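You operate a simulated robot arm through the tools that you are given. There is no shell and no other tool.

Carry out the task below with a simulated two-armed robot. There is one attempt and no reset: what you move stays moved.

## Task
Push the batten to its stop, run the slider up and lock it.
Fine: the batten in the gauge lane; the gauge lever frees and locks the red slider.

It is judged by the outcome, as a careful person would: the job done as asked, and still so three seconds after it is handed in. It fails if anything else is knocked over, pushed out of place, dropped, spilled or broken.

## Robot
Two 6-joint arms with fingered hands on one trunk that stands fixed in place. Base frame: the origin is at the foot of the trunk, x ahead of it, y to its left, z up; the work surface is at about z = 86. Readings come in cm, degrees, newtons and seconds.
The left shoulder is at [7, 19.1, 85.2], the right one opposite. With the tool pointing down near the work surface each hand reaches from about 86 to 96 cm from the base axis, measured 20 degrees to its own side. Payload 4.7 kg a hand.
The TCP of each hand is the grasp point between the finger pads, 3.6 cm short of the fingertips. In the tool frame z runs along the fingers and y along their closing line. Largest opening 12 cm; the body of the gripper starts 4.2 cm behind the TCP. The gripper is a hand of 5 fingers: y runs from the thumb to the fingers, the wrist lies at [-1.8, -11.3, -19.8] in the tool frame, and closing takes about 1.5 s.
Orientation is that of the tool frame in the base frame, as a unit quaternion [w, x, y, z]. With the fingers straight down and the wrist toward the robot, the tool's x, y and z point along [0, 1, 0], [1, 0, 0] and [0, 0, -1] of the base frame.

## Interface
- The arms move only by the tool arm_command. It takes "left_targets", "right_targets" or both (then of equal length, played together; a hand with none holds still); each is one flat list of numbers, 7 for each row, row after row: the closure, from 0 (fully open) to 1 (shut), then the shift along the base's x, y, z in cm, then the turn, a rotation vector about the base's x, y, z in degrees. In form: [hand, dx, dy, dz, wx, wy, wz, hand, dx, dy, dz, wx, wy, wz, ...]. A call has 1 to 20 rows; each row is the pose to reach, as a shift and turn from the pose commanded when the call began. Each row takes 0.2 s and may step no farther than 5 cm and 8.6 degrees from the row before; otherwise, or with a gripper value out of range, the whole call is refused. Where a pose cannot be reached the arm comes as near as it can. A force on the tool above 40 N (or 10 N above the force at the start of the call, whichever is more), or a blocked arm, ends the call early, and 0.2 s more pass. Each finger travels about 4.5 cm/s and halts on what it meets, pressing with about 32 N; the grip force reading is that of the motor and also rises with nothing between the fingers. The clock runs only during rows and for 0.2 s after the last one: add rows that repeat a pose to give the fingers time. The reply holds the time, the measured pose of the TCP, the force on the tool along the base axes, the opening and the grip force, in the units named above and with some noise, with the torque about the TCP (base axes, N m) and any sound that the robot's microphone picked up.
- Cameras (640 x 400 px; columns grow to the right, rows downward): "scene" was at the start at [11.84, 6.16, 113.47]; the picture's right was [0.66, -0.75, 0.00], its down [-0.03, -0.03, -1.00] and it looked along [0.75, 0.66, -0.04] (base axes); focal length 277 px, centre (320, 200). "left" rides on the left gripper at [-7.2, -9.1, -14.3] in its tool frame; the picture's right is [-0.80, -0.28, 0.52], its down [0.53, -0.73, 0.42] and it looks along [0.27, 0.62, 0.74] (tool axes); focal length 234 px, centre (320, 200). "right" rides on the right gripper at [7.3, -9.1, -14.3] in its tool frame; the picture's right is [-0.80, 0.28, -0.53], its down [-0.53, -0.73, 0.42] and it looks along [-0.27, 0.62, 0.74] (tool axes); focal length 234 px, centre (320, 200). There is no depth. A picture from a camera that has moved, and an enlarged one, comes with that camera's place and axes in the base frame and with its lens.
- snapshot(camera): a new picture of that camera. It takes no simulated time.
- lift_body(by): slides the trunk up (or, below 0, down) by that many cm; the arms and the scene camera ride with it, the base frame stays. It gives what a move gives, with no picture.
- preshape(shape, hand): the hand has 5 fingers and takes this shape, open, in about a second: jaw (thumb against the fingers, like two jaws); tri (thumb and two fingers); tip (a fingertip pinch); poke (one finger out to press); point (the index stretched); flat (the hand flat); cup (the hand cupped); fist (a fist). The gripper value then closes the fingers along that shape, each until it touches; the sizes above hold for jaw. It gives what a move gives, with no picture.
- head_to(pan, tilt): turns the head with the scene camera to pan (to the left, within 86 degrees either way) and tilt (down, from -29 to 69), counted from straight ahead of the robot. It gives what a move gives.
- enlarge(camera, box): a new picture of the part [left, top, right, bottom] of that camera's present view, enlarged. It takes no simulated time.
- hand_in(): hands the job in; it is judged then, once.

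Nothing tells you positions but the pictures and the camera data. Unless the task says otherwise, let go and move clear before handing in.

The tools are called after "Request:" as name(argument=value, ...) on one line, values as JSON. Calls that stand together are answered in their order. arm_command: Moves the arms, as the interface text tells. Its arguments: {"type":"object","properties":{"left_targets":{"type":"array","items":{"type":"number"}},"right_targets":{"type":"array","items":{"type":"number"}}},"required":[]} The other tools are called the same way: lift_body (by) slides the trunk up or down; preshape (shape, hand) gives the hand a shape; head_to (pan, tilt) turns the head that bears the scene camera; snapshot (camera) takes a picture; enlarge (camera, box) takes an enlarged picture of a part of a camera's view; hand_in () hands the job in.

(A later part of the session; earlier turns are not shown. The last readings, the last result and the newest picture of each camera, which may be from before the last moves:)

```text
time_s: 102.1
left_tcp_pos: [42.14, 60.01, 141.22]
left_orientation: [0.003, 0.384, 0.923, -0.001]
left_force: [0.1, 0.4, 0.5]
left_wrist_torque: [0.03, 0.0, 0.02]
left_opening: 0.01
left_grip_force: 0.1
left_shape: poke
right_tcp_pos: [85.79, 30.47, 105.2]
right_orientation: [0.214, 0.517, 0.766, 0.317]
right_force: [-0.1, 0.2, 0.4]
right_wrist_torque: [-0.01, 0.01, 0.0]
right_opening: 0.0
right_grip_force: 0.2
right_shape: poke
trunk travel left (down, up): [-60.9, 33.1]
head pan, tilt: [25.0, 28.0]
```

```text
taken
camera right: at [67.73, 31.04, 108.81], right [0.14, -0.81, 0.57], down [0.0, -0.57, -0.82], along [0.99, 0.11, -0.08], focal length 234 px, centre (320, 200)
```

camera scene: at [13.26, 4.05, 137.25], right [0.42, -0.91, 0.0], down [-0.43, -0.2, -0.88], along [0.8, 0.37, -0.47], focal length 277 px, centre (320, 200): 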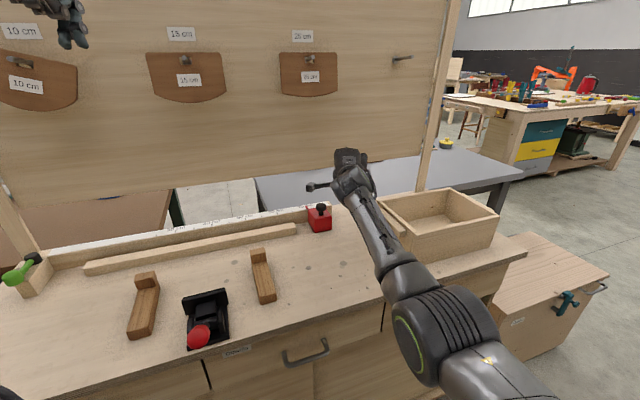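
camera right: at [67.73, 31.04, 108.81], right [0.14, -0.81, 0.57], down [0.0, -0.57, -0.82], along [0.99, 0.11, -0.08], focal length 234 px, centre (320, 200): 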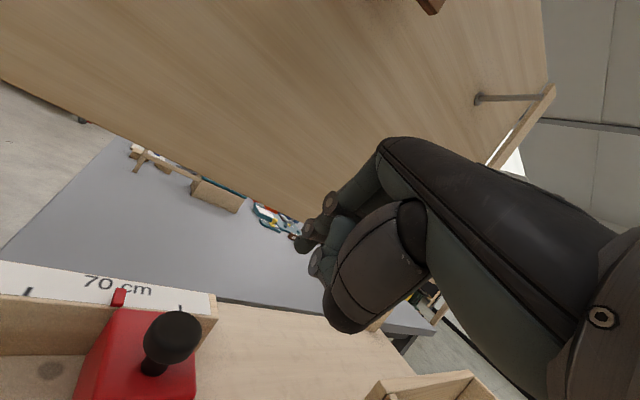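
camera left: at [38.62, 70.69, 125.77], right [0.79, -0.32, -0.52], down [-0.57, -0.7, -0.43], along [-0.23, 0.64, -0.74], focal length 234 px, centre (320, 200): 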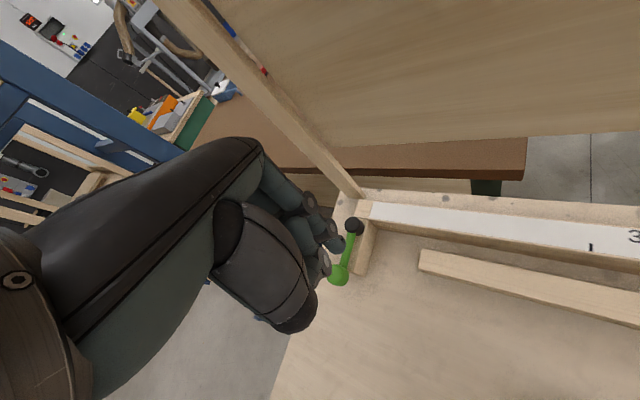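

The wrist is now well clear of the box. Let me check the "10 cm" template and the lever on the left once more before continuing.

Request:
head_to(pan=50, tilt=15)

Request:
snapshot(camera="scene")

Request:
enlarge(camera="scene", box=[180, 80, 400, 250])

```text
time_s: 103.0
left_tcp_pos: [42.15, 59.94, 141.26]
left_orientation: [0.003, 0.383, 0.924, -0.001]
left_force: [0.1, 0.9, -0.3]
left_wrist_torque: [0.02, 0.03, -0.01]
left_opening: 0.01
left_grip_force: 0.1
left_shape: poke
right_tcp_pos: [85.75, 30.5, 105.15]
right_orientation: [0.214, 0.517, 0.766, 0.317]
right_force: [-0.3, -0.7, -0.2]
right_wrist_torque: [0.03, -0.01, -0.05]
right_opening: 0.01
right_grip_force: 0.0
right_shape: poke
trunk travel left (down, up): [-60.9, 33.1]
head pan, tilt: [50.0, 15.0]
```

```text
taken
camera scene: at [11.0, 7.36, 139.36], right [0.77, -0.64, 0.0], down [-0.17, -0.2, -0.97], along [0.62, 0.74, -0.26], focal length 277 px, centre (320, 200)
```

scene: 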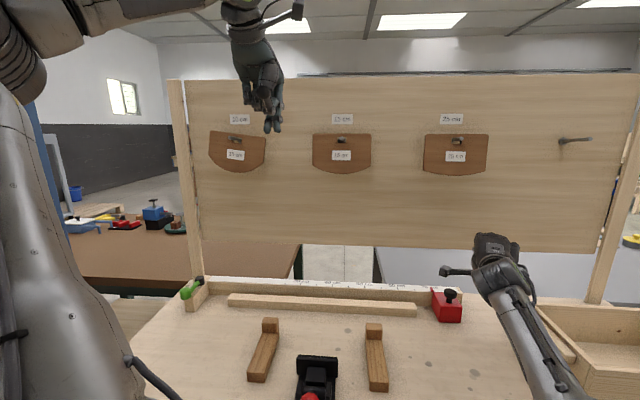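

```text
2.35 times, centred on (290, 165) of scene
camera zoom: at [11.0, 7.36, 139.36], right [0.77, -0.64, 0.0], down [-0.17, -0.2, -0.97], along [0.62, 0.74, -0.26], focal length 651 px, centre (391, 282)
```

zoom: 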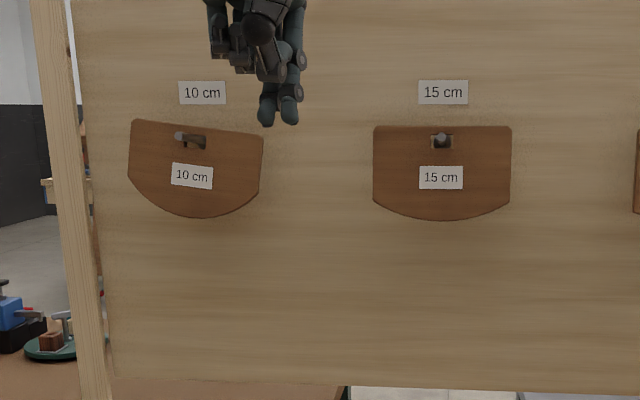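

The template hangs at a slight tilt, perhaps still swinging; I'll re-check it later. Now I'll lower the right hand beside the slider with the new wrist direction.

Request:
arm_command(right_targets=[0, 0, 0, -4, 0, 0, 0, 0, 0, 0, -8, 0, 0, 0, 0, 0, 0, -11, 0, 0, 0, 0, 0, 0, -14, 0, 0, 0])

Request:
enlarge(camera="scene", box=[180, 80, 400, 250])

Request:
head_to(pan=25, tilt=28)

Request:
enlarge(camera="scene", box=[270, 140, 470, 290])

Request:
snapshot(camera="right")

```text
time_s: 104.0
left_tcp_pos: [42.22, 59.92, 141.17]
left_orientation: [0.003, 0.383, 0.924, -0.002]
left_force: [1.0, -0.2, 0.1]
left_wrist_torque: [0.03, 0.04, 0.0]
left_opening: 0.01
left_grip_force: 0.0
left_shape: poke
right_tcp_pos: [86.17, 30.2, 92.65]
right_orientation: [0.214, 0.516, 0.767, 0.316]
right_force: [-0.1, -0.4, -0.3]
right_wrist_torque: [0.04, 0.0, 0.04]
right_opening: 0.0
right_grip_force: 0.1
right_shape: poke
right hand out of reach, approached as far as the arm can: row 2, 3, 4
trunk travel left (down, up): [-60.9, 33.1]
head pan, tilt: [50.0, 15.0]
```

```text
2.35 times, centred on (290, 165) of scene
camera zoom: at [11.03, 7.35, 139.36], right [0.77, -0.64, 0.0], down [-0.17, -0.2, -0.97], along [0.62, 0.74, -0.26], focal length 651 px, centre (391, 282)
```

zoom: 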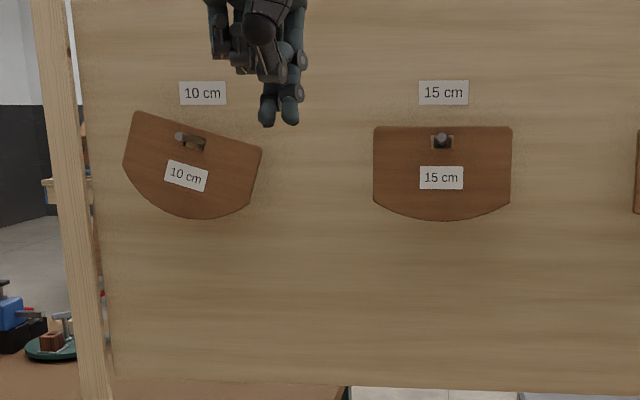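

```text
time_s: 104.9
left_tcp_pos: [41.95, 59.94, 141.12]
left_orientation: [0.003, 0.383, 0.924, -0.001]
left_force: [0.2, 0.0, 0.0]
left_wrist_torque: [-0.01, -0.01, -0.02]
left_opening: 0.0
left_grip_force: 0.0
left_shape: poke
right_tcp_pos: [86.11, 30.2, 92.75]
right_orientation: [0.214, 0.517, 0.766, 0.317]
right_force: [0.6, -0.2, 0.5]
right_wrist_torque: [-0.03, -0.02, -0.01]
right_opening: 0.02
right_grip_force: 0.0
right_shape: poke
trunk travel left (down, up): [-60.9, 33.1]
head pan, tilt: [25.0, 28.0]
```

```text
2.67 times, centred on (370, 215) of scene
camera zoom: at [13.25, 4.08, 137.26], right [0.42, -0.91, 0.0], down [-0.43, -0.2, -0.88], along [0.8, 0.37, -0.47], focal length 738 px, centre (187, 160)
```

zoom: 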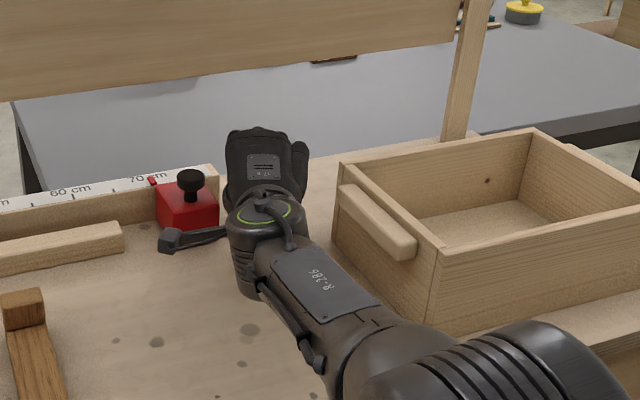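

```text
taken
camera right: at [68.1, 30.77, 96.44], right [0.14, -0.81, 0.57], down [0.0, -0.58, -0.82], along [0.99, 0.11, -0.08], focal length 234 px, centre (320, 200)
```

right: 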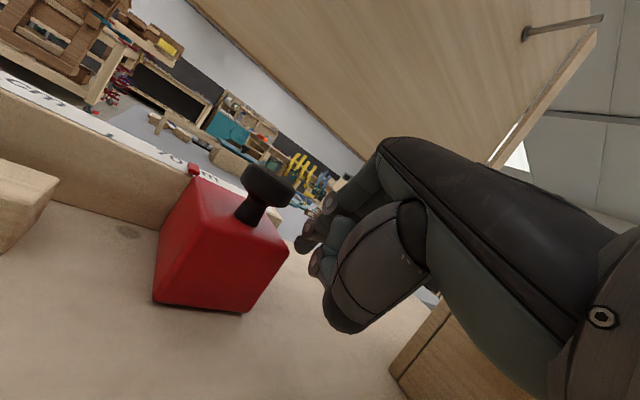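

The template is simply swinging and should settle. The right hand is beside the slider but 2 cm high; I'll lower the trunk by 2 cm.

Request:
lift_body(by=-2)

Request:
enlarge(camera="scene", box=[270, 140, 470, 290])

```text
time_s: 105.5
left_tcp_pos: [42.15, 59.93, 139.27]
left_orientation: [0.003, 0.384, 0.924, -0.002]
left_force: [-0.3, 0.7, 0.8]
left_wrist_torque: [-0.01, -0.01, -0.03]
left_opening: 0.02
left_grip_force: 0.1
left_shape: poke
right_tcp_pos: [86.09, 30.15, 90.88]
right_orientation: [0.214, 0.517, 0.766, 0.317]
right_force: [-0.5, 0.2, 0.3]
right_wrist_torque: [-0.03, -0.02, 0.03]
right_opening: 0.02
right_grip_force: 0.1
right_shape: poke
trunk travel left (down, up): [-58.9, 35.1]
head pan, tilt: [25.0, 28.0]
```

```text
2.67 times, centred on (370, 215) of scene
camera zoom: at [13.23, 4.04, 135.26], right [0.42, -0.91, 0.0], down [-0.43, -0.2, -0.88], along [0.8, 0.37, -0.47], focal length 738 px, centre (187, 160)
```

zoom: 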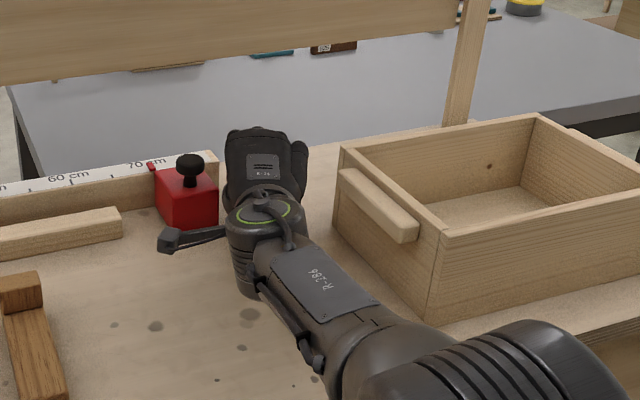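

Everything is clear and unloaded. I'll push gently left along the fence and watch whether the slider moves.

Request:
arm_command(right_targets=[0, -0.5, 0.5, 0, 0, 0, 0, 0, -1, 1, 0, 0, 0, 0, 0, -1.5, 1.5, 0, 0, 0, 0, 0, -2, 2, 0, 0, 0, 0, 0, -2.5, 2.5, 0, 0, 0, 0])

Request:
enlarge(camera="scene", box=[270, 140, 470, 290])

Request:
enlarge(camera="right", box=[100, 120, 380, 340])

```text
time_s: 106.8
left_tcp_pos: [42.15, 59.99, 139.33]
left_orientation: [0.003, 0.383, 0.924, -0.001]
left_force: [-0.4, 0.0, -0.6]
left_wrist_torque: [-0.03, 0.0, 0.01]
left_opening: 0.03
left_grip_force: 0.1
left_shape: poke
right_tcp_pos: [86.03, 30.24, 90.82]
right_orientation: [0.215, 0.517, 0.765, 0.317]
right_force: [-0.8, 0.8, 0.6]
right_wrist_torque: [0.0, 0.02, -0.02]
right_opening: 0.01
right_grip_force: 0.1
right_shape: poke
right hand out of reach, approached as far as the arm can: row 1, 2, 3, 4, 5
trunk travel left (down, up): [-58.9, 35.1]
head pan, tilt: [25.0, 28.0]
```

```text
2.67 times, centred on (370, 215) of scene
camera zoom: at [13.25, 4.06, 135.26], right [0.42, -0.91, 0.0], down [-0.43, -0.2, -0.88], along [0.8, 0.37, -0.47], focal length 738 px, centre (187, 160)
```

zoom: 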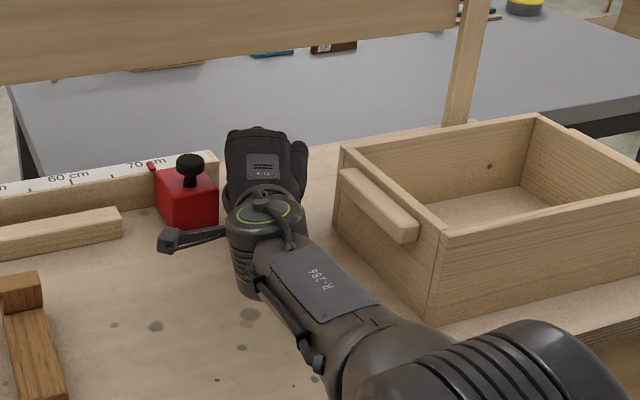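

```text
1.82 times, centred on (240, 230) of right
camera zoom: at [68.1, 30.76, 94.45], right [0.14, -0.81, 0.57], down [0.0, -0.57, -0.82], along [0.99, 0.11, -0.08], focal length 426 px, centre (466, 146)
```

zoom: 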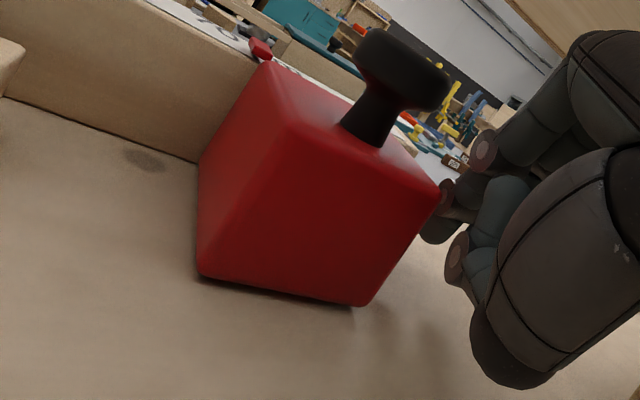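

The arm is at a limit at this low relative height, so I'll raise the arm relative to the trunk, rehearse the whole leftward stroke in the air above the slider, and then lower the trunk for the real one.

Request:
arm_command(right_targets=[0, 0, 0, 3, 0, 0, 0, 0, 0, 0, 6, 0, 0, 0, 0, 0, 0, 10, 0, 0, 0])

Request:
arm_command(right_targets=[0, -1.5, 1.5, 0, 0, 0, 2.5, 0, -3, 3, 0, 0, 0, 5, 0, -4.5, 4.5, 0, 0, 0, 7.5, 0, -6, 6, 0, 0, 0, 10, 0, -7.5, 7.5, 0, 0, 0, 12.5, 0, -9, 9, 0, 0, 0, 15, 0, -10.5, 10.5, 0, 0, 0, 17.5])

Request:
snapshot(camera="scene")

```text
time_s: 107.5
left_tcp_pos: [42.06, 59.97, 139.21]
left_orientation: [0.004, 0.383, 0.924, 0.0]
left_force: [-1.1, 0.3, -0.2]
left_wrist_torque: [0.02, -0.02, 0.01]
left_opening: 0.0
left_grip_force: 0.1
left_shape: poke
right_tcp_pos: [87.43, 31.03, 101.02]
right_orientation: [0.214, 0.517, 0.766, 0.317]
right_force: [-0.9, 0.1, -0.2]
right_wrist_torque: [0.0, 0.01, 0.01]
right_opening: 0.01
right_grip_force: 0.1
right_shape: poke
right hand out of reach, approached as far as the arm can: row 1, 2, 3
trunk travel left (down, up): [-58.9, 35.1]
head pan, tilt: [25.0, 28.0]
```

```text
time_s: 109.2
left_tcp_pos: [42.3, 60.06, 139.18]
left_orientation: [0.004, 0.384, 0.923, -0.002]
left_force: [-0.4, 0.2, -0.6]
left_wrist_torque: [0.02, 0.0, -0.02]
left_opening: 0.02
left_grip_force: 0.0
left_shape: poke
right_tcp_pos: [81.56, 39.2, 102.09]
right_orientation: [0.163, 0.394, 0.836, 0.346]
right_force: [-1.0, 0.8, -0.5]
right_wrist_torque: [0.02, 0.01, -0.01]
right_opening: 0.0
right_grip_force: 0.1
right_shape: poke
right hand out of reach, approached as far as the arm can: row 1, 2, 3, 4, 5, 6, 7
trunk travel left (down, up): [-58.9, 35.1]
head pan, tilt: [25.0, 28.0]
```

```text
taken
camera scene: at [13.23, 4.07, 135.26], right [0.42, -0.91, 0.0], down [-0.43, -0.2, -0.88], along [0.8, 0.37, -0.47], focal length 277 px, centre (320, 200)
```

scene: 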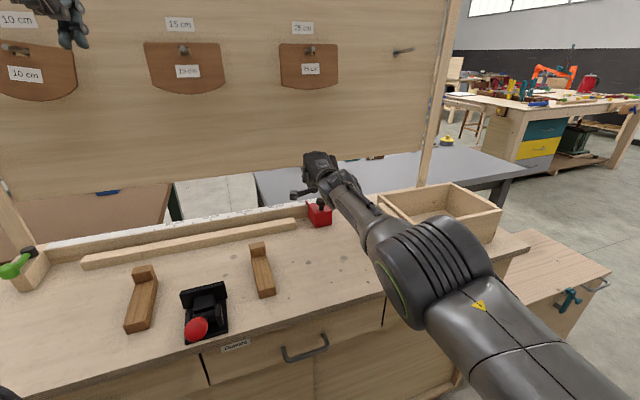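

At this tilt the arm sits at an inner limit. A smaller tilt (30°) puts the wrist further out and higher, so I'll rise, reduce the tilt, go back to the right of the slider and rehearse again in the air.

Request:
arm_command(right_targets=[0, 0.5, -0.5, 4, 0, 0, 0, 0, 1.5, -2, 8, -4.7, 5.8, 0, 0, 3, -5, 9, -9.5, 11.6, 0, 0, 4, -7, 9, -9.5, 11.6, 0])

Request:
arm_command(right_targets=[0, 0.3, -0.5, 0, 0, 0, -5, 0, 0.6, -1, -2, 0, 0, -10, 0, 0.6, -1, -5, 0, 0, -10])

Request:
arm_command(right_targets=[0, -1.5, 1.5, 0, 0, 0, 1.5, 0, -3, 3, 0, 0, 0, 3, 0, -4.5, 4.5, 0, 0, 0, 4.5, 0, -6, 6, 0, 0, 0, 6, 0, -7.5, 7.5, 0, 0, 0, 7.5, 0, -9, 9, 0, 0, 0, 9, 0, -10.5, 10.5, 0, 0, 0, 10.5])

```text
time_s: 110.2
left_tcp_pos: [41.98, 60.16, 139.24]
left_orientation: [0.003, 0.384, 0.923, -0.002]
left_force: [-0.3, 0.5, -0.6]
left_wrist_torque: [-0.04, 0.01, -0.03]
left_opening: 0.0
left_grip_force: 0.1
left_shape: poke
right_tcp_pos: [83.98, 31.93, 111.57]
right_orientation: [0.109, 0.412, 0.874, 0.234]
right_force: [-0.3, 0.4, 0.0]
right_wrist_torque: [-0.01, -0.05, 0.01]
right_opening: 0.0
right_grip_force: 0.1
right_shape: poke
right hand out of reach, approached as far as the arm can: row 2, 3, 4
trunk travel left (down, up): [-58.9, 35.1]
head pan, tilt: [25.0, 28.0]
```

```text
time_s: 111.0
left_tcp_pos: [42.22, 59.96, 139.35]
left_orientation: [0.003, 0.384, 0.923, -0.001]
left_force: [0.4, -1.3, -0.2]
left_wrist_torque: [0.02, -0.01, -0.01]
left_opening: 0.0
left_grip_force: 0.1
left_shape: poke
right_tcp_pos: [84.7, 30.74, 106.38]
right_orientation: [0.13, 0.487, 0.834, 0.224]
right_force: [0.0, 0.7, 1.2]
right_wrist_torque: [0.01, 0.02, 0.02]
right_opening: 0.02
right_grip_force: 0.0
right_shape: poke
trunk travel left (down, up): [-58.9, 35.1]
head pan, tilt: [25.0, 28.0]
```

```text
time_s: 112.5
left_tcp_pos: [41.81, 60.12, 139.31]
left_orientation: [0.004, 0.383, 0.924, 0.0]
left_force: [-0.4, -0.1, 0.2]
left_wrist_torque: [-0.03, -0.03, 0.0]
left_opening: 0.0
left_grip_force: 0.1
left_shape: poke
right_tcp_pos: [77.32, 40.23, 107.29]
right_orientation: [0.106, 0.418, 0.872, 0.234]
right_force: [-0.2, 0.5, 0.0]
right_wrist_torque: [0.03, -0.03, -0.02]
right_opening: 0.0
right_grip_force: 0.1
right_shape: poke
right hand out of reach, approached as far as the arm can: row 5, 6, 7
trunk travel left (down, up): [-58.9, 35.1]
head pan, tilt: [25.0, 28.0]
```

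With 30° tilt the stroke works best with the hand high relative to the shoulder. I'll return to the right of the slider at a higher relative position and then lower the trunk by 21 cm in stages.

Request:
arm_command(right_targets=[0, 1.5, -1.5, 2, 0, 0, -1.5, 0, 3, -3, 4, 0, 0, -3, 0, 4.5, -4.8, 5, 0, 0, -5, 0, 6, -6.5, 5, 0, 0, -7, 0, 7.5, -8.2, 5, 0, 0, -9, 0, 8.9, -9.9, 5, 0, 0, -11])

Request:
lift_body(by=-14)

Request:
snapshot(camera="scene")

Request:
snapshot(camera="right")

```text
time_s: 114.0
left_tcp_pos: [42.1, 59.93, 139.26]
left_orientation: [0.002, 0.383, 0.924, -0.001]
left_force: [-0.1, -0.2, -0.3]
left_wrist_torque: [0.0, 0.02, 0.03]
left_opening: 0.0
left_grip_force: 0.0
left_shape: poke
right_tcp_pos: [85.39, 30.47, 112.52]
right_orientation: [0.131, 0.49, 0.832, 0.223]
right_force: [-0.1, 0.6, -0.6]
right_wrist_torque: [0.02, 0.0, 0.01]
right_opening: 0.01
right_grip_force: 0.1
right_shape: poke
right hand out of reach, approached as far as the arm can: row 2, 3, 4, 5, 6
trunk travel left (down, up): [-58.9, 35.1]
head pan, tilt: [25.0, 28.0]
```

```text
time_s: 115.6
left_tcp_pos: [42.08, 59.93, 125.26]
left_orientation: [0.004, 0.384, 0.923, -0.002]
left_force: [0.4, 0.1, 0.4]
left_wrist_torque: [0.01, -0.03, 0.01]
left_opening: 0.0
left_grip_force: 0.0
left_shape: poke
right_tcp_pos: [85.2, 30.44, 98.57]
right_orientation: [0.13, 0.49, 0.832, 0.223]
right_force: [-0.8, 0.5, -0.1]
right_wrist_torque: [-0.02, 0.01, -0.04]
right_opening: 0.0
right_grip_force: 0.1
right_shape: poke
trunk travel left (down, up): [-44.9, 49.1]
head pan, tilt: [25.0, 28.0]
```

```text
taken
camera scene: at [13.23, 4.04, 121.27], right [0.42, -0.91, 0.0], down [-0.43, -0.2, -0.88], along [0.8, 0.37, -0.47], focal length 277 px, centre (320, 200)
```

scene: 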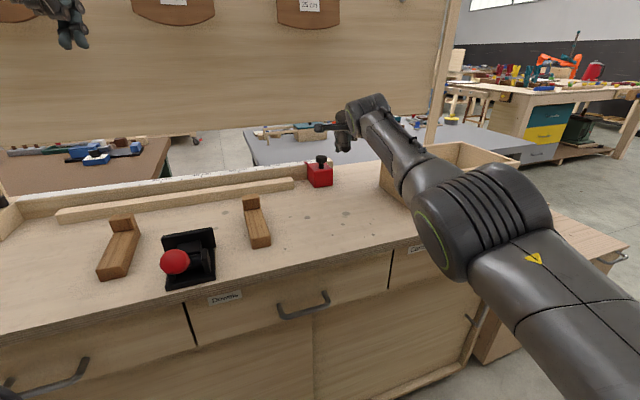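

```text
taken
camera right: at [68.63, 29.53, 106.37], right [0.37, -0.71, 0.59], down [-0.11, -0.67, -0.73], along [0.92, 0.21, -0.33], focal length 234 px, centre (320, 200)
```

right: 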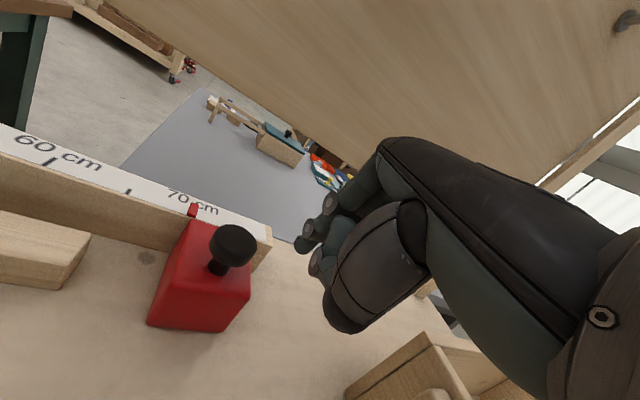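

The hand is just right of the slider. I'll shift slightly right for clearance and lower the trunk the rest of the way.

Request:
arm_command(right_targets=[0, 0, -0.8, 0, 0, 0, 0])

Request:
lift_body(by=-7.5)

Request:
enlarge(camera="scene", box=[270, 100, 470, 250])

Request:
snapshot(camera="right")

```text
time_s: 116.0
left_tcp_pos: [42.23, 59.98, 125.29]
left_orientation: [0.002, 0.383, 0.924, -0.001]
left_force: [0.7, 0.0, -0.1]
left_wrist_torque: [0.03, 0.05, 0.03]
left_opening: 0.0
left_grip_force: 0.0
left_shape: poke
right_tcp_pos: [85.31, 29.72, 98.39]
right_orientation: [0.13, 0.491, 0.832, 0.224]
right_force: [0.2, 0.1, 0.2]
right_wrist_torque: [0.02, -0.04, -0.04]
right_opening: 0.02
right_grip_force: 0.0
right_shape: poke
trunk travel left (down, up): [-44.9, 49.1]
head pan, tilt: [25.0, 28.0]
```

```text
time_s: 117.1
left_tcp_pos: [42.12, 60.03, 117.71]
left_orientation: [0.004, 0.383, 0.924, -0.002]
left_force: [0.2, -0.8, 0.3]
left_wrist_torque: [0.01, 0.02, -0.02]
left_opening: 0.0
left_grip_force: 0.1
left_shape: poke
right_tcp_pos: [85.39, 29.62, 90.84]
right_orientation: [0.132, 0.491, 0.831, 0.225]
right_force: [-0.3, -0.7, 0.0]
right_wrist_torque: [0.0, 0.01, -0.01]
right_opening: 0.0
right_grip_force: 0.0
right_shape: poke
trunk travel left (down, up): [-37.4, 56.6]
head pan, tilt: [25.0, 28.0]
```

```text
2.67 times, centred on (370, 175) of scene
camera zoom: at [13.22, 4.04, 113.77], right [0.42, -0.91, 0.0], down [-0.43, -0.2, -0.88], along [0.8, 0.37, -0.47], focal length 738 px, centre (187, 267)
```

zoom: 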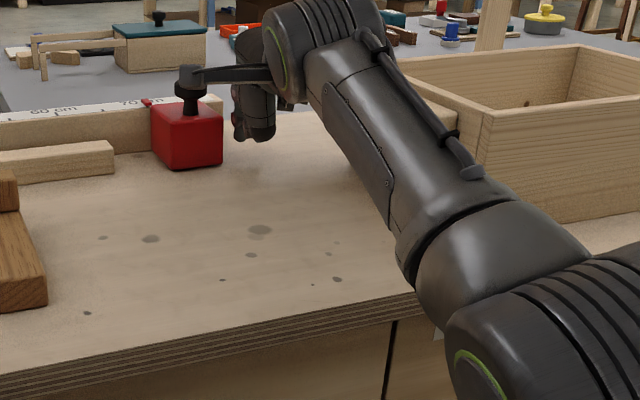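

```text
taken
camera right: at [68.58, 28.76, 98.82], right [0.37, -0.71, 0.59], down [-0.11, -0.67, -0.74], along [0.92, 0.21, -0.33], focal length 234 px, centre (320, 200)
```

right: 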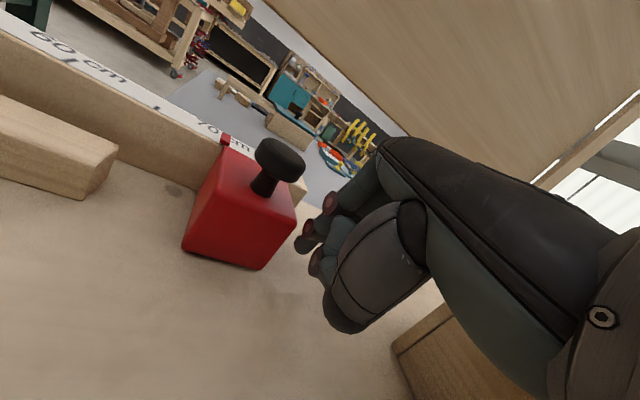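

The peg is in place just right of the slider, with no loads anywhere. Now a gentle push to the left.

Request:
arm_command(right_targets=[0, -0.5, 0.5, 0, 0, 0, 0, 0, -1, 1, 0, 0, 0, 0, 0, -1.5, 1.5, 0, 0, 0, 0, 0, -2, 2, 0, 0, 0, 0, 0, -2.5, 2.5, 0, 0, 0, 0])

Request:
enlarge(camera="scene", box=[270, 100, 470, 250])

Request:
snapshot(camera="right")

```text
time_s: 118.3
left_tcp_pos: [42.2, 60.03, 117.86]
left_orientation: [0.003, 0.384, 0.924, -0.001]
left_force: [0.5, -0.8, 0.2]
left_wrist_torque: [-0.02, -0.02, 0.01]
left_opening: 0.02
left_grip_force: 0.0
left_shape: poke
right_tcp_pos: [82.84, 32.1, 91.02]
right_orientation: [0.131, 0.492, 0.831, 0.223]
right_force: [0.8, -1.0, -0.4]
right_wrist_torque: [0.0, 0.02, -0.02]
right_opening: 0.01
right_grip_force: 0.2
right_shape: poke
trunk travel left (down, up): [-37.4, 56.6]
head pan, tilt: [25.0, 28.0]
```

```text
2.67 times, centred on (370, 175) of scene
camera zoom: at [13.26, 4.05, 113.76], right [0.42, -0.91, 0.0], down [-0.43, -0.2, -0.88], along [0.8, 0.37, -0.47], focal length 738 px, centre (187, 267)
```

zoom: 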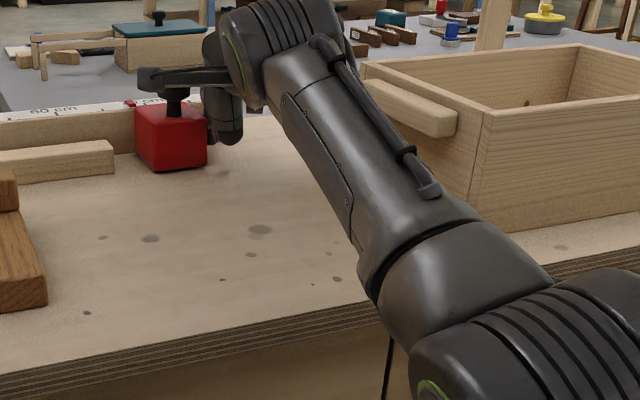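

```text
taken
camera right: at [66.21, 31.23, 98.84], right [0.37, -0.71, 0.59], down [-0.11, -0.67, -0.73], along [0.92, 0.21, -0.33], focal length 234 px, centre (320, 200)
```

right: 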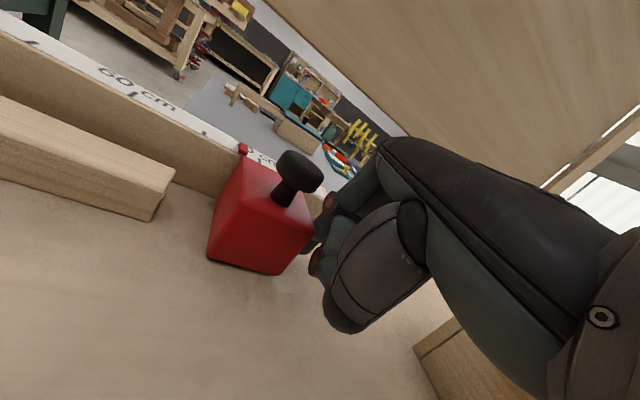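

The slider is free and moved with hardly any force. I'll keep pushing; it will soon take the batten along toward the stop.

Request:
arm_command(right_targets=[0, -0.6, 0.6, 0, 0, 0, 1, 0, -1.2, 1.2, 0, 0, 0, 2, 0, -1.8, 1.8, 0, 0, 0, 3, 0, -2.4, 2.4, 0, 0, 0, 4, 0, -3, 3, 0, 0, 0, 5, 0, -3.6, 3.6, 0, 0, 0, 6, 0, -4.2, 4.2, 0, 0, 0, 7])

Request:
head_to(pan=40, tilt=20)

Request:
snapshot(camera="scene")

Request:
snapshot(camera="right")

```text
time_s: 119.9
left_tcp_pos: [42.23, 59.85, 117.71]
left_orientation: [0.003, 0.383, 0.924, -0.001]
left_force: [0.0, -0.4, 0.7]
left_wrist_torque: [0.0, 0.03, 0.01]
left_opening: 0.0
left_grip_force: 0.1
left_shape: poke
right_tcp_pos: [78.64, 36.4, 90.97]
right_orientation: [0.117, 0.439, 0.86, 0.231]
right_force: [1.8, 0.3, 0.1]
right_wrist_torque: [0.01, 0.01, -0.06]
right_opening: 0.0
right_grip_force: 0.0
right_shape: poke
trunk travel left (down, up): [-37.4, 56.6]
head pan, tilt: [25.0, 28.0]
```

```text
time_s: 120.7
left_tcp_pos: [42.13, 60.07, 117.65]
left_orientation: [0.003, 0.384, 0.923, -0.001]
left_force: [-0.2, -0.4, -1.0]
left_wrist_torque: [0.01, -0.01, 0.01]
left_opening: 0.01
left_grip_force: 0.1
left_shape: poke
right_tcp_pos: [78.55, 36.38, 90.86]
right_orientation: [0.118, 0.44, 0.86, 0.23]
right_force: [1.0, -0.3, 0.5]
right_wrist_torque: [0.0, 0.02, 0.01]
right_opening: 0.01
right_grip_force: 0.0
right_shape: poke
trunk travel left (down, up): [-37.4, 56.6]
head pan, tilt: [40.0, 20.0]
```

```text
taken
camera scene: at [12.13, 6.18, 115.04], right [0.64, -0.77, 0.0], down [-0.26, -0.22, -0.94], along [0.72, 0.6, -0.34], focal length 277 px, centre (320, 200)
```

scene: 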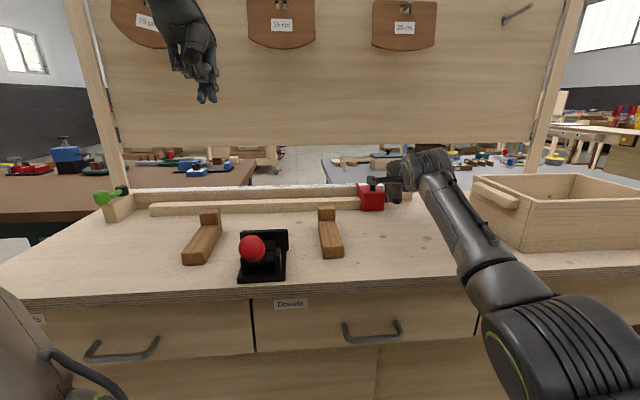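

```text
taken
camera right: at [62.2, 33.44, 98.75], right [0.46, -0.66, 0.59], down [-0.03, -0.68, -0.73], along [0.89, 0.32, -0.33], focal length 234 px, centre (320, 200)
```

right: 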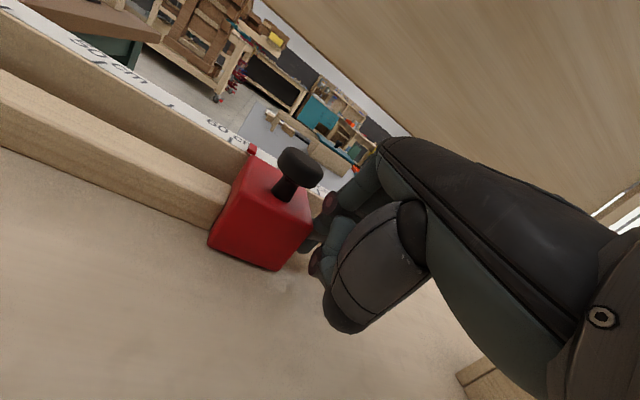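

The slider has met the batten squarely and is carrying it left; the pointer reads about 61–62 cm with the batten roughly 56 cm long. I'll continue most of the remaining 6 cm.

Request:
arm_command(right_targets=[0, -0.6, 0.6, 0, 0, 0, 0.7, 0, -1.2, 1.2, 0, 0, 0, 1.4, 0, -1.8, 1.8, 0, 0, 0, 2.1, 0, -2.4, 2.4, 0, 0, 0, 2.8, 0, -3, 3, 0, 0, 0, 3.5, 0, -3.5, 3.5, 0, 0, 0, 4])

Request:
snapshot(camera="scene")

Request:
enlarge(camera="scene", box=[80, 160, 240, 280])

Request:
enlarge(camera="scene", box=[300, 140, 460, 260])

```text
time_s: 122.1
left_tcp_pos: [42.05, 59.85, 117.74]
left_orientation: [0.003, 0.383, 0.924, -0.001]
left_force: [-0.5, -1.3, -0.3]
left_wrist_torque: [-0.01, 0.01, 0.02]
left_opening: 0.0
left_grip_force: 0.0
left_shape: poke
right_tcp_pos: [74.95, 39.81, 91.11]
right_orientation: [0.11, 0.409, 0.875, 0.234]
right_force: [2.2, -1.1, 0.3]
right_wrist_torque: [0.01, -0.03, -0.05]
right_opening: 0.0
right_grip_force: 0.1
right_shape: poke
trunk travel left (down, up): [-37.4, 56.6]
head pan, tilt: [40.0, 20.0]
```

```text
taken
camera scene: at [12.13, 6.19, 115.05], right [0.64, -0.77, 0.0], down [-0.26, -0.22, -0.94], along [0.72, 0.6, -0.34], focal length 277 px, centre (320, 200)
```

scene: 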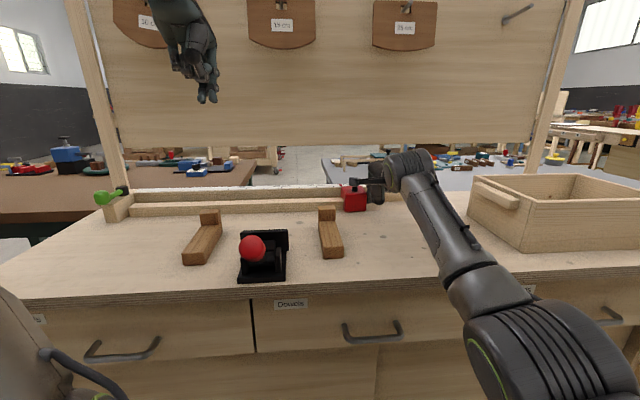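

```text
3.33 times, centred on (160, 220) of scene
camera zoom: at [12.13, 6.19, 115.05], right [0.64, -0.77, 0.0], down [-0.26, -0.22, -0.94], along [0.72, 0.6, -0.34], focal length 922 px, centre (853, 133)
```

zoom: 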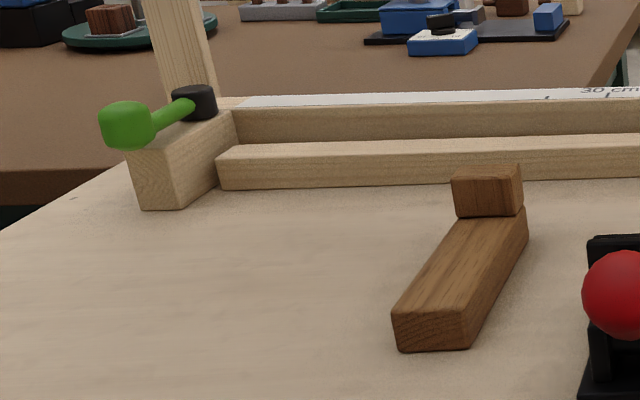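

```text
3.33 times, centred on (380, 200) of scene
camera zoom: at [12.13, 6.19, 115.05], right [0.64, -0.77, 0.0], down [-0.26, -0.22, -0.94], along [0.72, 0.6, -0.34], focal length 922 px, centre (120, 200)
```

zoom: 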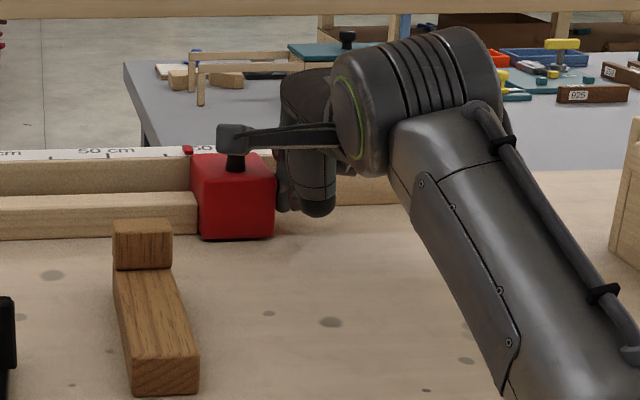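

About 1 cm remains to the stop. I'll push the last bit in small steps and watch the force.

Request:
arm_command(right_targets=[0, -0.2, 0.2, 0, 0, 0, 0, 0, -0.4, 0.4, 0, 0, 0, 0, 0, -0.6, 0.6, 0, 0, 0, 0, 0, -0.75, 0.75, 0, 0, 0, 0])

Request:
enlarge(camera="scene", box=[80, 160, 240, 280])

```text
time_s: 123.1
left_tcp_pos: [42.22, 60.03, 117.73]
left_orientation: [0.003, 0.383, 0.924, -0.001]
left_force: [-0.9, 0.3, -0.2]
left_wrist_torque: [0.01, 0.01, 0.0]
left_opening: 0.0
left_grip_force: 0.0
left_shape: poke
right_tcp_pos: [74.57, 40.77, 91.16]
right_orientation: [0.108, 0.409, 0.875, 0.234]
right_force: [0.3, -1.2, 0.2]
right_wrist_torque: [-0.05, -0.01, 0.02]
right_opening: 0.0
right_grip_force: 0.1
right_shape: poke
right hand out of reach, approached as far as the arm can: row 4
trunk travel left (down, up): [-37.4, 56.6]
head pan, tilt: [40.0, 20.0]
```

```text
3.33 times, centred on (160, 220) of scene
camera zoom: at [12.13, 6.17, 115.04], right [0.64, -0.77, 0.0], down [-0.26, -0.22, -0.94], along [0.72, 0.6, -0.34], focal length 922 px, centre (853, 133)
```

zoom: 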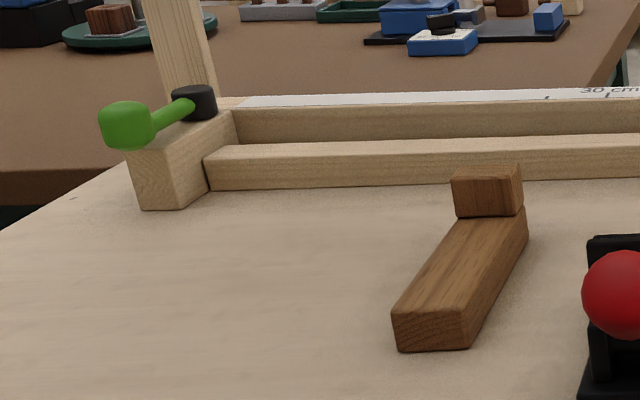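

Nearly there, a few millimetres left. The arm's limit allows moving on if the hand goes slightly further out, so I'll combine that with the last push.

Request:
arm_command(right_targets=[0, 0.1, 0.4, 0, 0, 0, 0, 0, 0.1, 0.8, 0, 0, 0, 0, 0, 0.1, 1.2, 0, 0, 0, 0, 0, 0.1, 1.6, 0, 0, 0, 0])

Request:
enlarge(camera="scene", box=[80, 160, 240, 280])

Request:
enlarge(camera="scene", box=[300, 140, 460, 260])

```text
time_s: 124.1
left_tcp_pos: [42.1, 59.76, 117.87]
left_orientation: [0.002, 0.384, 0.923, 0.0]
left_force: [-0.7, -0.1, -0.2]
left_wrist_torque: [-0.03, 0.02, -0.03]
left_opening: 0.0
left_grip_force: 0.1
left_shape: poke
right_tcp_pos: [75.14, 41.67, 91.28]
right_orientation: [0.11, 0.411, 0.874, 0.235]
right_force: [6.6, -16.2, 3.7]
right_wrist_torque: [0.07, 0.04, 0.04]
right_opening: 0.0
right_grip_force: 0.2
right_shape: poke
trunk travel left (down, up): [-37.4, 56.6]
head pan, tilt: [40.0, 20.0]
```

```text
3.33 times, centred on (160, 220) of scene
camera zoom: at [12.14, 5.95, 115.06], right [0.64, -0.77, 0.0], down [-0.26, -0.22, -0.94], along [0.72, 0.6, -0.34], focal length 922 px, centre (853, 133)
```

zoom: 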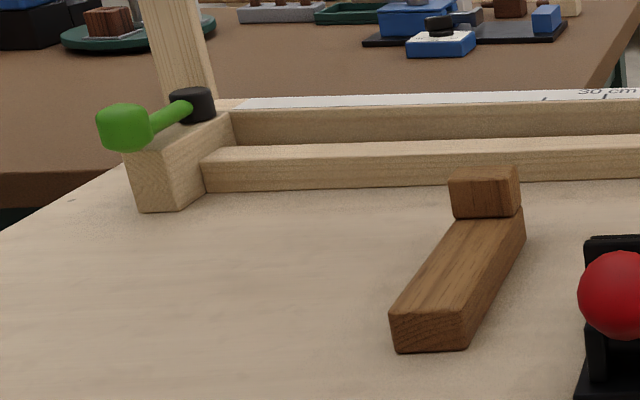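

```text
3.33 times, centred on (380, 200) of scene
camera zoom: at [12.14, 5.95, 115.06], right [0.64, -0.77, 0.0], down [-0.26, -0.22, -0.94], along [0.72, 0.6, -0.34], focal length 922 px, centre (120, 200)
```

zoom: 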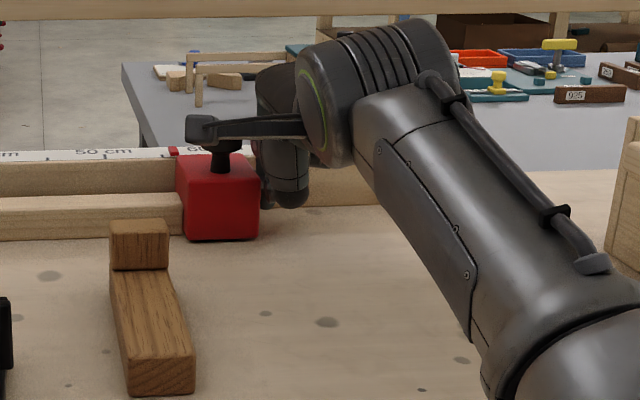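

The force rose to about 17 N: the batten is against the stop and the slider against the batten. I'll ease off, bring the right hand away and up, and check nothing moved.

Request:
arm_command(right_targets=[0, 0.3, -0.7, 0, 0, 0, 0, 0, 0.9, -1.3, 0, 0, 0, 0, 0, 2, -2.6, 0.5, 0, 0, 0, 0, 3, -3.6, 3, 0, 0, 0, 0, 3.5, -4.5, 7, 0, 0, 0, 0, 3.5, -6, 11, 0, 0, 0, 0, 3, -8, 15, 0, 0, 0, 0, 2, -10, 19, 0, 0, 0])

Request:
snapshot(camera="scene")

Request:
enlarge(camera="scene", box=[80, 160, 240, 280])

Request:
enlarge(camera="scene", box=[300, 140, 460, 260])

```text
time_s: 125.9
left_tcp_pos: [42.19, 59.86, 117.85]
left_orientation: [0.003, 0.384, 0.923, 0.0]
left_force: [-1.0, -0.2, -0.8]
left_wrist_torque: [0.0, -0.01, 0.02]
left_opening: 0.02
left_grip_force: 0.1
left_shape: poke
right_tcp_pos: [76.92, 32.04, 110.12]
right_orientation: [0.109, 0.41, 0.875, 0.235]
right_force: [0.0, -0.3, -0.9]
right_wrist_torque: [-0.04, 0.01, 0.05]
right_opening: 0.01
right_grip_force: 0.0
right_shape: poke
right hand out of reach, approached as far as the arm can: row 5, 6
trunk travel left (down, up): [-37.4, 56.6]
head pan, tilt: [40.0, 20.0]
```

```text
taken
camera scene: at [12.09, 6.08, 115.05], right [0.64, -0.77, 0.0], down [-0.26, -0.22, -0.94], along [0.72, 0.6, -0.34], focal length 277 px, centre (320, 200)
```

scene: 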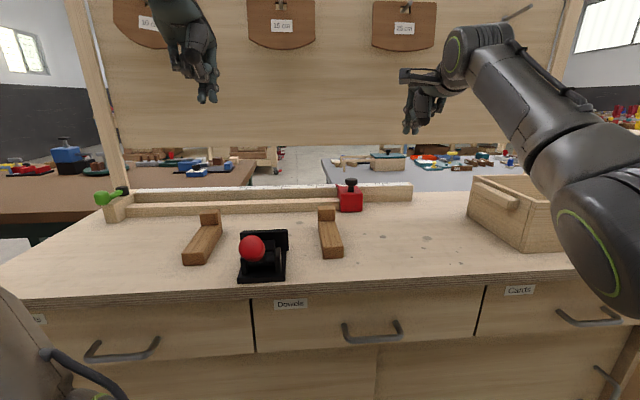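

```text
3.33 times, centred on (160, 220) of scene
camera zoom: at [12.09, 6.08, 115.05], right [0.64, -0.77, 0.0], down [-0.26, -0.22, -0.94], along [0.72, 0.6, -0.34], focal length 922 px, centre (853, 133)
```

zoom: 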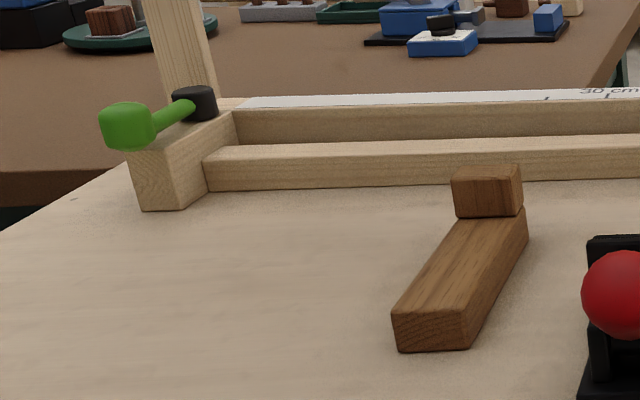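

```text
3.33 times, centred on (380, 200) of scene
camera zoom: at [12.09, 6.08, 115.05], right [0.64, -0.77, 0.0], down [-0.26, -0.22, -0.94], along [0.72, 0.6, -0.34], focal length 922 px, centre (120, 200)
```

zoom: 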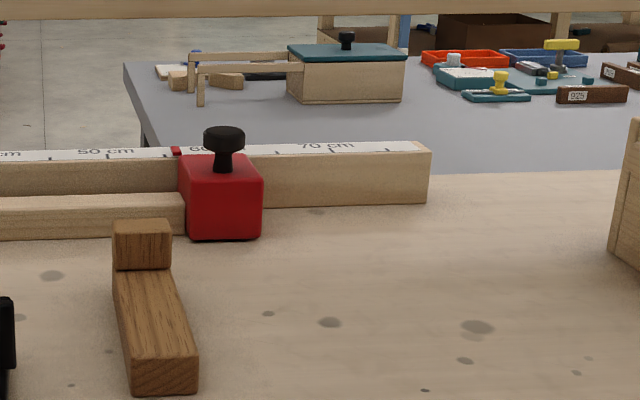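

Both parts stayed put: batten at the stop, slider against it, pointer near 58. Now for locking: I'll use the left hand with jaw open and its thumb as a peg, coming from the outer-left side of the lever.

Request:
preshape(shape="jaw", hand="left")

Request:
arm_command(left_targets=[0.3, -1, 3, 0, 0, 0, 6, 0.3, -2, 6, -1, 0, 0, 12, 0.3, -4, 9, -2, 0, 0, 18, 0.3, -6, 12, -3, 0, 0, 24, 0.3, -8, 15, -4, 0, 0, 30, 0.3, -10, 18, -4, 0, 0, 36, 0.3, -12, 20, -4, 0, 0, 42, 0.3, -13, 22, -4, 0, 0, 46])

Request:
head_to(pan=60, tilt=10)

Request:
snapshot(camera="scene")

```text
time_s: 126.8
left_tcp_pos: [42.21, 59.91, 117.74]
left_orientation: [0.004, 0.384, 0.923, -0.001]
left_force: [0.6, 0.5, 1.0]
left_wrist_torque: [0.02, 0.04, -0.02]
left_opening: 11.98
left_grip_force: 0.1
left_shape: jaw
right_tcp_pos: [76.97, 32.22, 110.09]
right_orientation: [0.109, 0.409, 0.875, 0.235]
right_force: [-0.4, -0.5, 0.6]
right_wrist_torque: [0.01, -0.01, -0.02]
right_opening: 0.0
right_grip_force: 0.1
right_shape: poke
trunk travel left (down, up): [-37.4, 56.6]
head pan, tilt: [40.0, 20.0]
```

```text
time_s: 128.6
left_tcp_pos: [29.96, 82.28, 114.74]
left_orientation: [0.003, -0.009, 1.0, -0.001]
left_force: [0.9, 0.8, -0.4]
left_wrist_torque: [-0.02, 0.0, 0.0]
left_opening: 8.44
left_grip_force: 0.0
left_shape: jaw
left hand out of reach, approached as far as the arm can: row 6, 7, 8
right_tcp_pos: [76.97, 32.19, 110.03]
right_orientation: [0.11, 0.409, 0.875, 0.235]
right_force: [0.3, -0.3, 0.6]
right_wrist_torque: [-0.01, 0.01, -0.04]
right_opening: 0.0
right_grip_force: 0.1
right_shape: poke
trunk travel left (down, up): [-37.4, 56.6]
head pan, tilt: [40.0, 20.0]
```

```text
time_s: 129.4
left_tcp_pos: [30.08, 82.1, 114.74]
left_orientation: [0.003, -0.008, 1.0, -0.001]
left_force: [-0.2, 0.2, -0.1]
left_wrist_torque: [0.01, 0.0, 0.01]
left_opening: 8.44
left_grip_force: 0.0
left_shape: jaw
right_tcp_pos: [76.94, 32.24, 110.07]
right_orientation: [0.109, 0.409, 0.875, 0.234]
right_force: [0.7, -0.2, 0.1]
right_wrist_torque: [-0.01, 0.01, -0.01]
right_opening: 0.0
right_grip_force: 0.0
right_shape: poke
trunk travel left (down, up): [-37.4, 56.6]
head pan, tilt: [60.0, 10.0]
```

```text
taken
camera scene: at [9.64, 8.26, 116.67], right [0.87, -0.5, 0.0], down [-0.09, -0.15, -0.98], along [0.49, 0.85, -0.17], focal length 277 px, centre (320, 200)
```

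scene: 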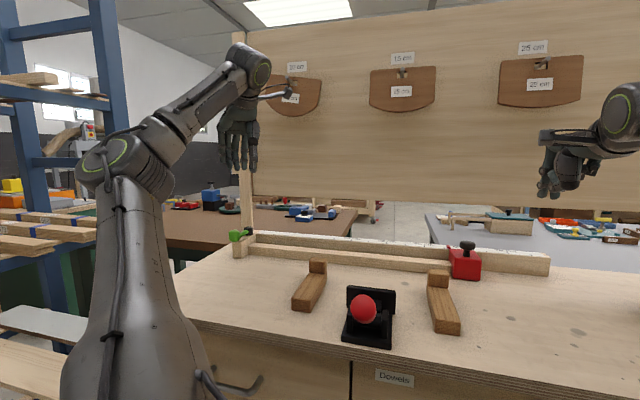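

The hand is in front of the lever. I'll continue to the outer-left side of it, keeping above the knob's height.

Request:
arm_command(left_targets=[0.3, -2, 3, -1, 0, 0, 0, 0.3, -4, 6, -2, 0, 0, 0, 0.3, -5.5, 9, -4, 0, 0, 0, 0.3, -6.5, 11, -6, 0, 0, 0])

Request:
snapshot(camera="scene")

Request:
snapshot(camera="left")

```text
time_s: 130.4
left_tcp_pos: [25.85, 91.28, 112.59]
left_orientation: [0.002, -0.008, 1.0, 0.0]
left_force: [0.5, 0.6, -0.1]
left_wrist_torque: [0.02, 0.04, -0.01]
left_opening: 8.42
left_grip_force: 0.1
left_shape: jaw
left hand out of reach, approached as far as the arm can: row 1, 2, 3, 4
right_tcp_pos: [76.96, 31.95, 110.11]
right_orientation: [0.109, 0.409, 0.875, 0.236]
right_force: [-0.2, 0.2, 0.1]
right_wrist_torque: [-0.03, 0.01, 0.01]
right_opening: 0.0
right_grip_force: 0.0
right_shape: poke
trunk travel left (down, up): [-37.4, 56.6]
head pan, tilt: [60.0, 10.0]
```

```text
taken
camera scene: at [9.6, 8.19, 116.69], right [0.87, -0.5, 0.0], down [-0.09, -0.15, -0.98], along [0.49, 0.85, -0.17], focal length 277 px, centre (320, 200)
```

scene: 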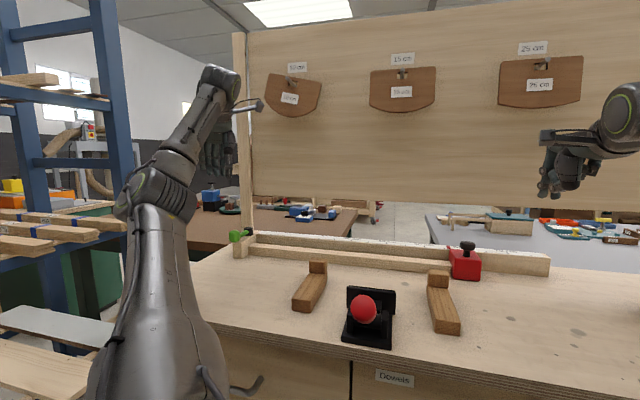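

```text
taken
camera left: at [33.21, 82.25, 127.03], right [0.81, -0.27, -0.52], down [-0.52, -0.74, -0.43], along [-0.27, 0.62, -0.74], focal length 234 px, centre (320, 200)
```

left: 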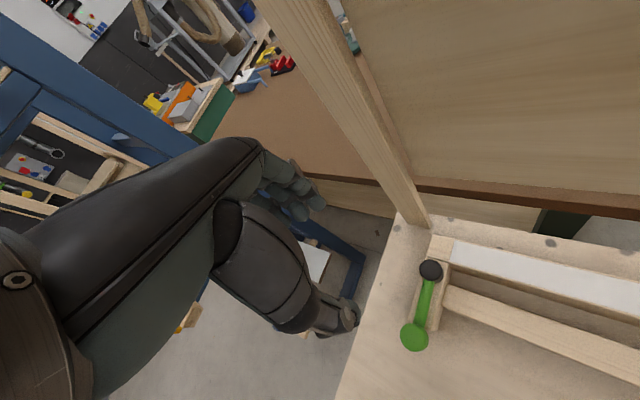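

From this side the arm can't get low enough. A better idea: the open jaw can straddle the lever from above at yaw ~140°, with the fingers on its outer side, and closing the hand will draw the lever back. I'll return to the lever's right side and lower the trunk as before.

Request:
arm_command(left_targets=[0, 2, -2, 0, 0, 0, 0, 0, 4, -4, 0, 0, 0, 0, 0, 6, -5.5, 0, 0, 0, 0, 0, 8, -7, -0.5, 0, 0, 0, 0, 10, -8, -0.5, 0, 0, 0])

Request:
lift_body(by=-10.5)

Request:
snapshot(camera="scene")

```text
time_s: 131.6
left_tcp_pos: [35.81, 83.23, 112.35]
left_orientation: [0.004, -0.007, 1.0, 0.0]
left_force: [0.5, -0.9, 0.3]
left_wrist_torque: [0.01, 0.0, 0.01]
left_opening: 11.94
left_grip_force: 0.1
left_shape: jaw
right_tcp_pos: [76.94, 32.02, 110.2]
right_orientation: [0.109, 0.41, 0.875, 0.235]
right_force: [-0.4, 0.3, 0.2]
right_wrist_torque: [0.03, 0.04, 0.01]
right_opening: 0.0
right_grip_force: 0.0
right_shape: poke
trunk travel left (down, up): [-37.4, 56.6]
head pan, tilt: [60.0, 10.0]
```

```text
time_s: 133.0
left_tcp_pos: [35.71, 83.25, 101.78]
left_orientation: [0.004, -0.008, 1.0, 0.0]
left_force: [0.4, 0.2, -0.2]
left_wrist_torque: [0.03, -0.03, -0.02]
left_opening: 11.98
left_grip_force: 0.0
left_shape: jaw
right_tcp_pos: [76.9, 32.17, 99.58]
right_orientation: [0.109, 0.409, 0.875, 0.234]
right_force: [-0.3, -0.4, -0.1]
right_wrist_torque: [-0.02, -0.04, -0.02]
right_opening: 0.0
right_grip_force: 0.0
right_shape: poke
trunk travel left (down, up): [-26.9, 67.1]
head pan, tilt: [60.0, 10.0]
```

```text
taken
camera scene: at [9.61, 8.24, 106.19], right [0.87, -0.5, 0.0], down [-0.09, -0.15, -0.98], along [0.49, 0.85, -0.17], focal length 277 px, centre (320, 200)
```

scene: 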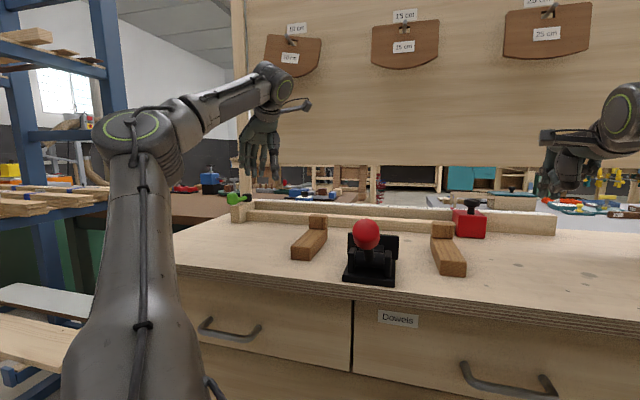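

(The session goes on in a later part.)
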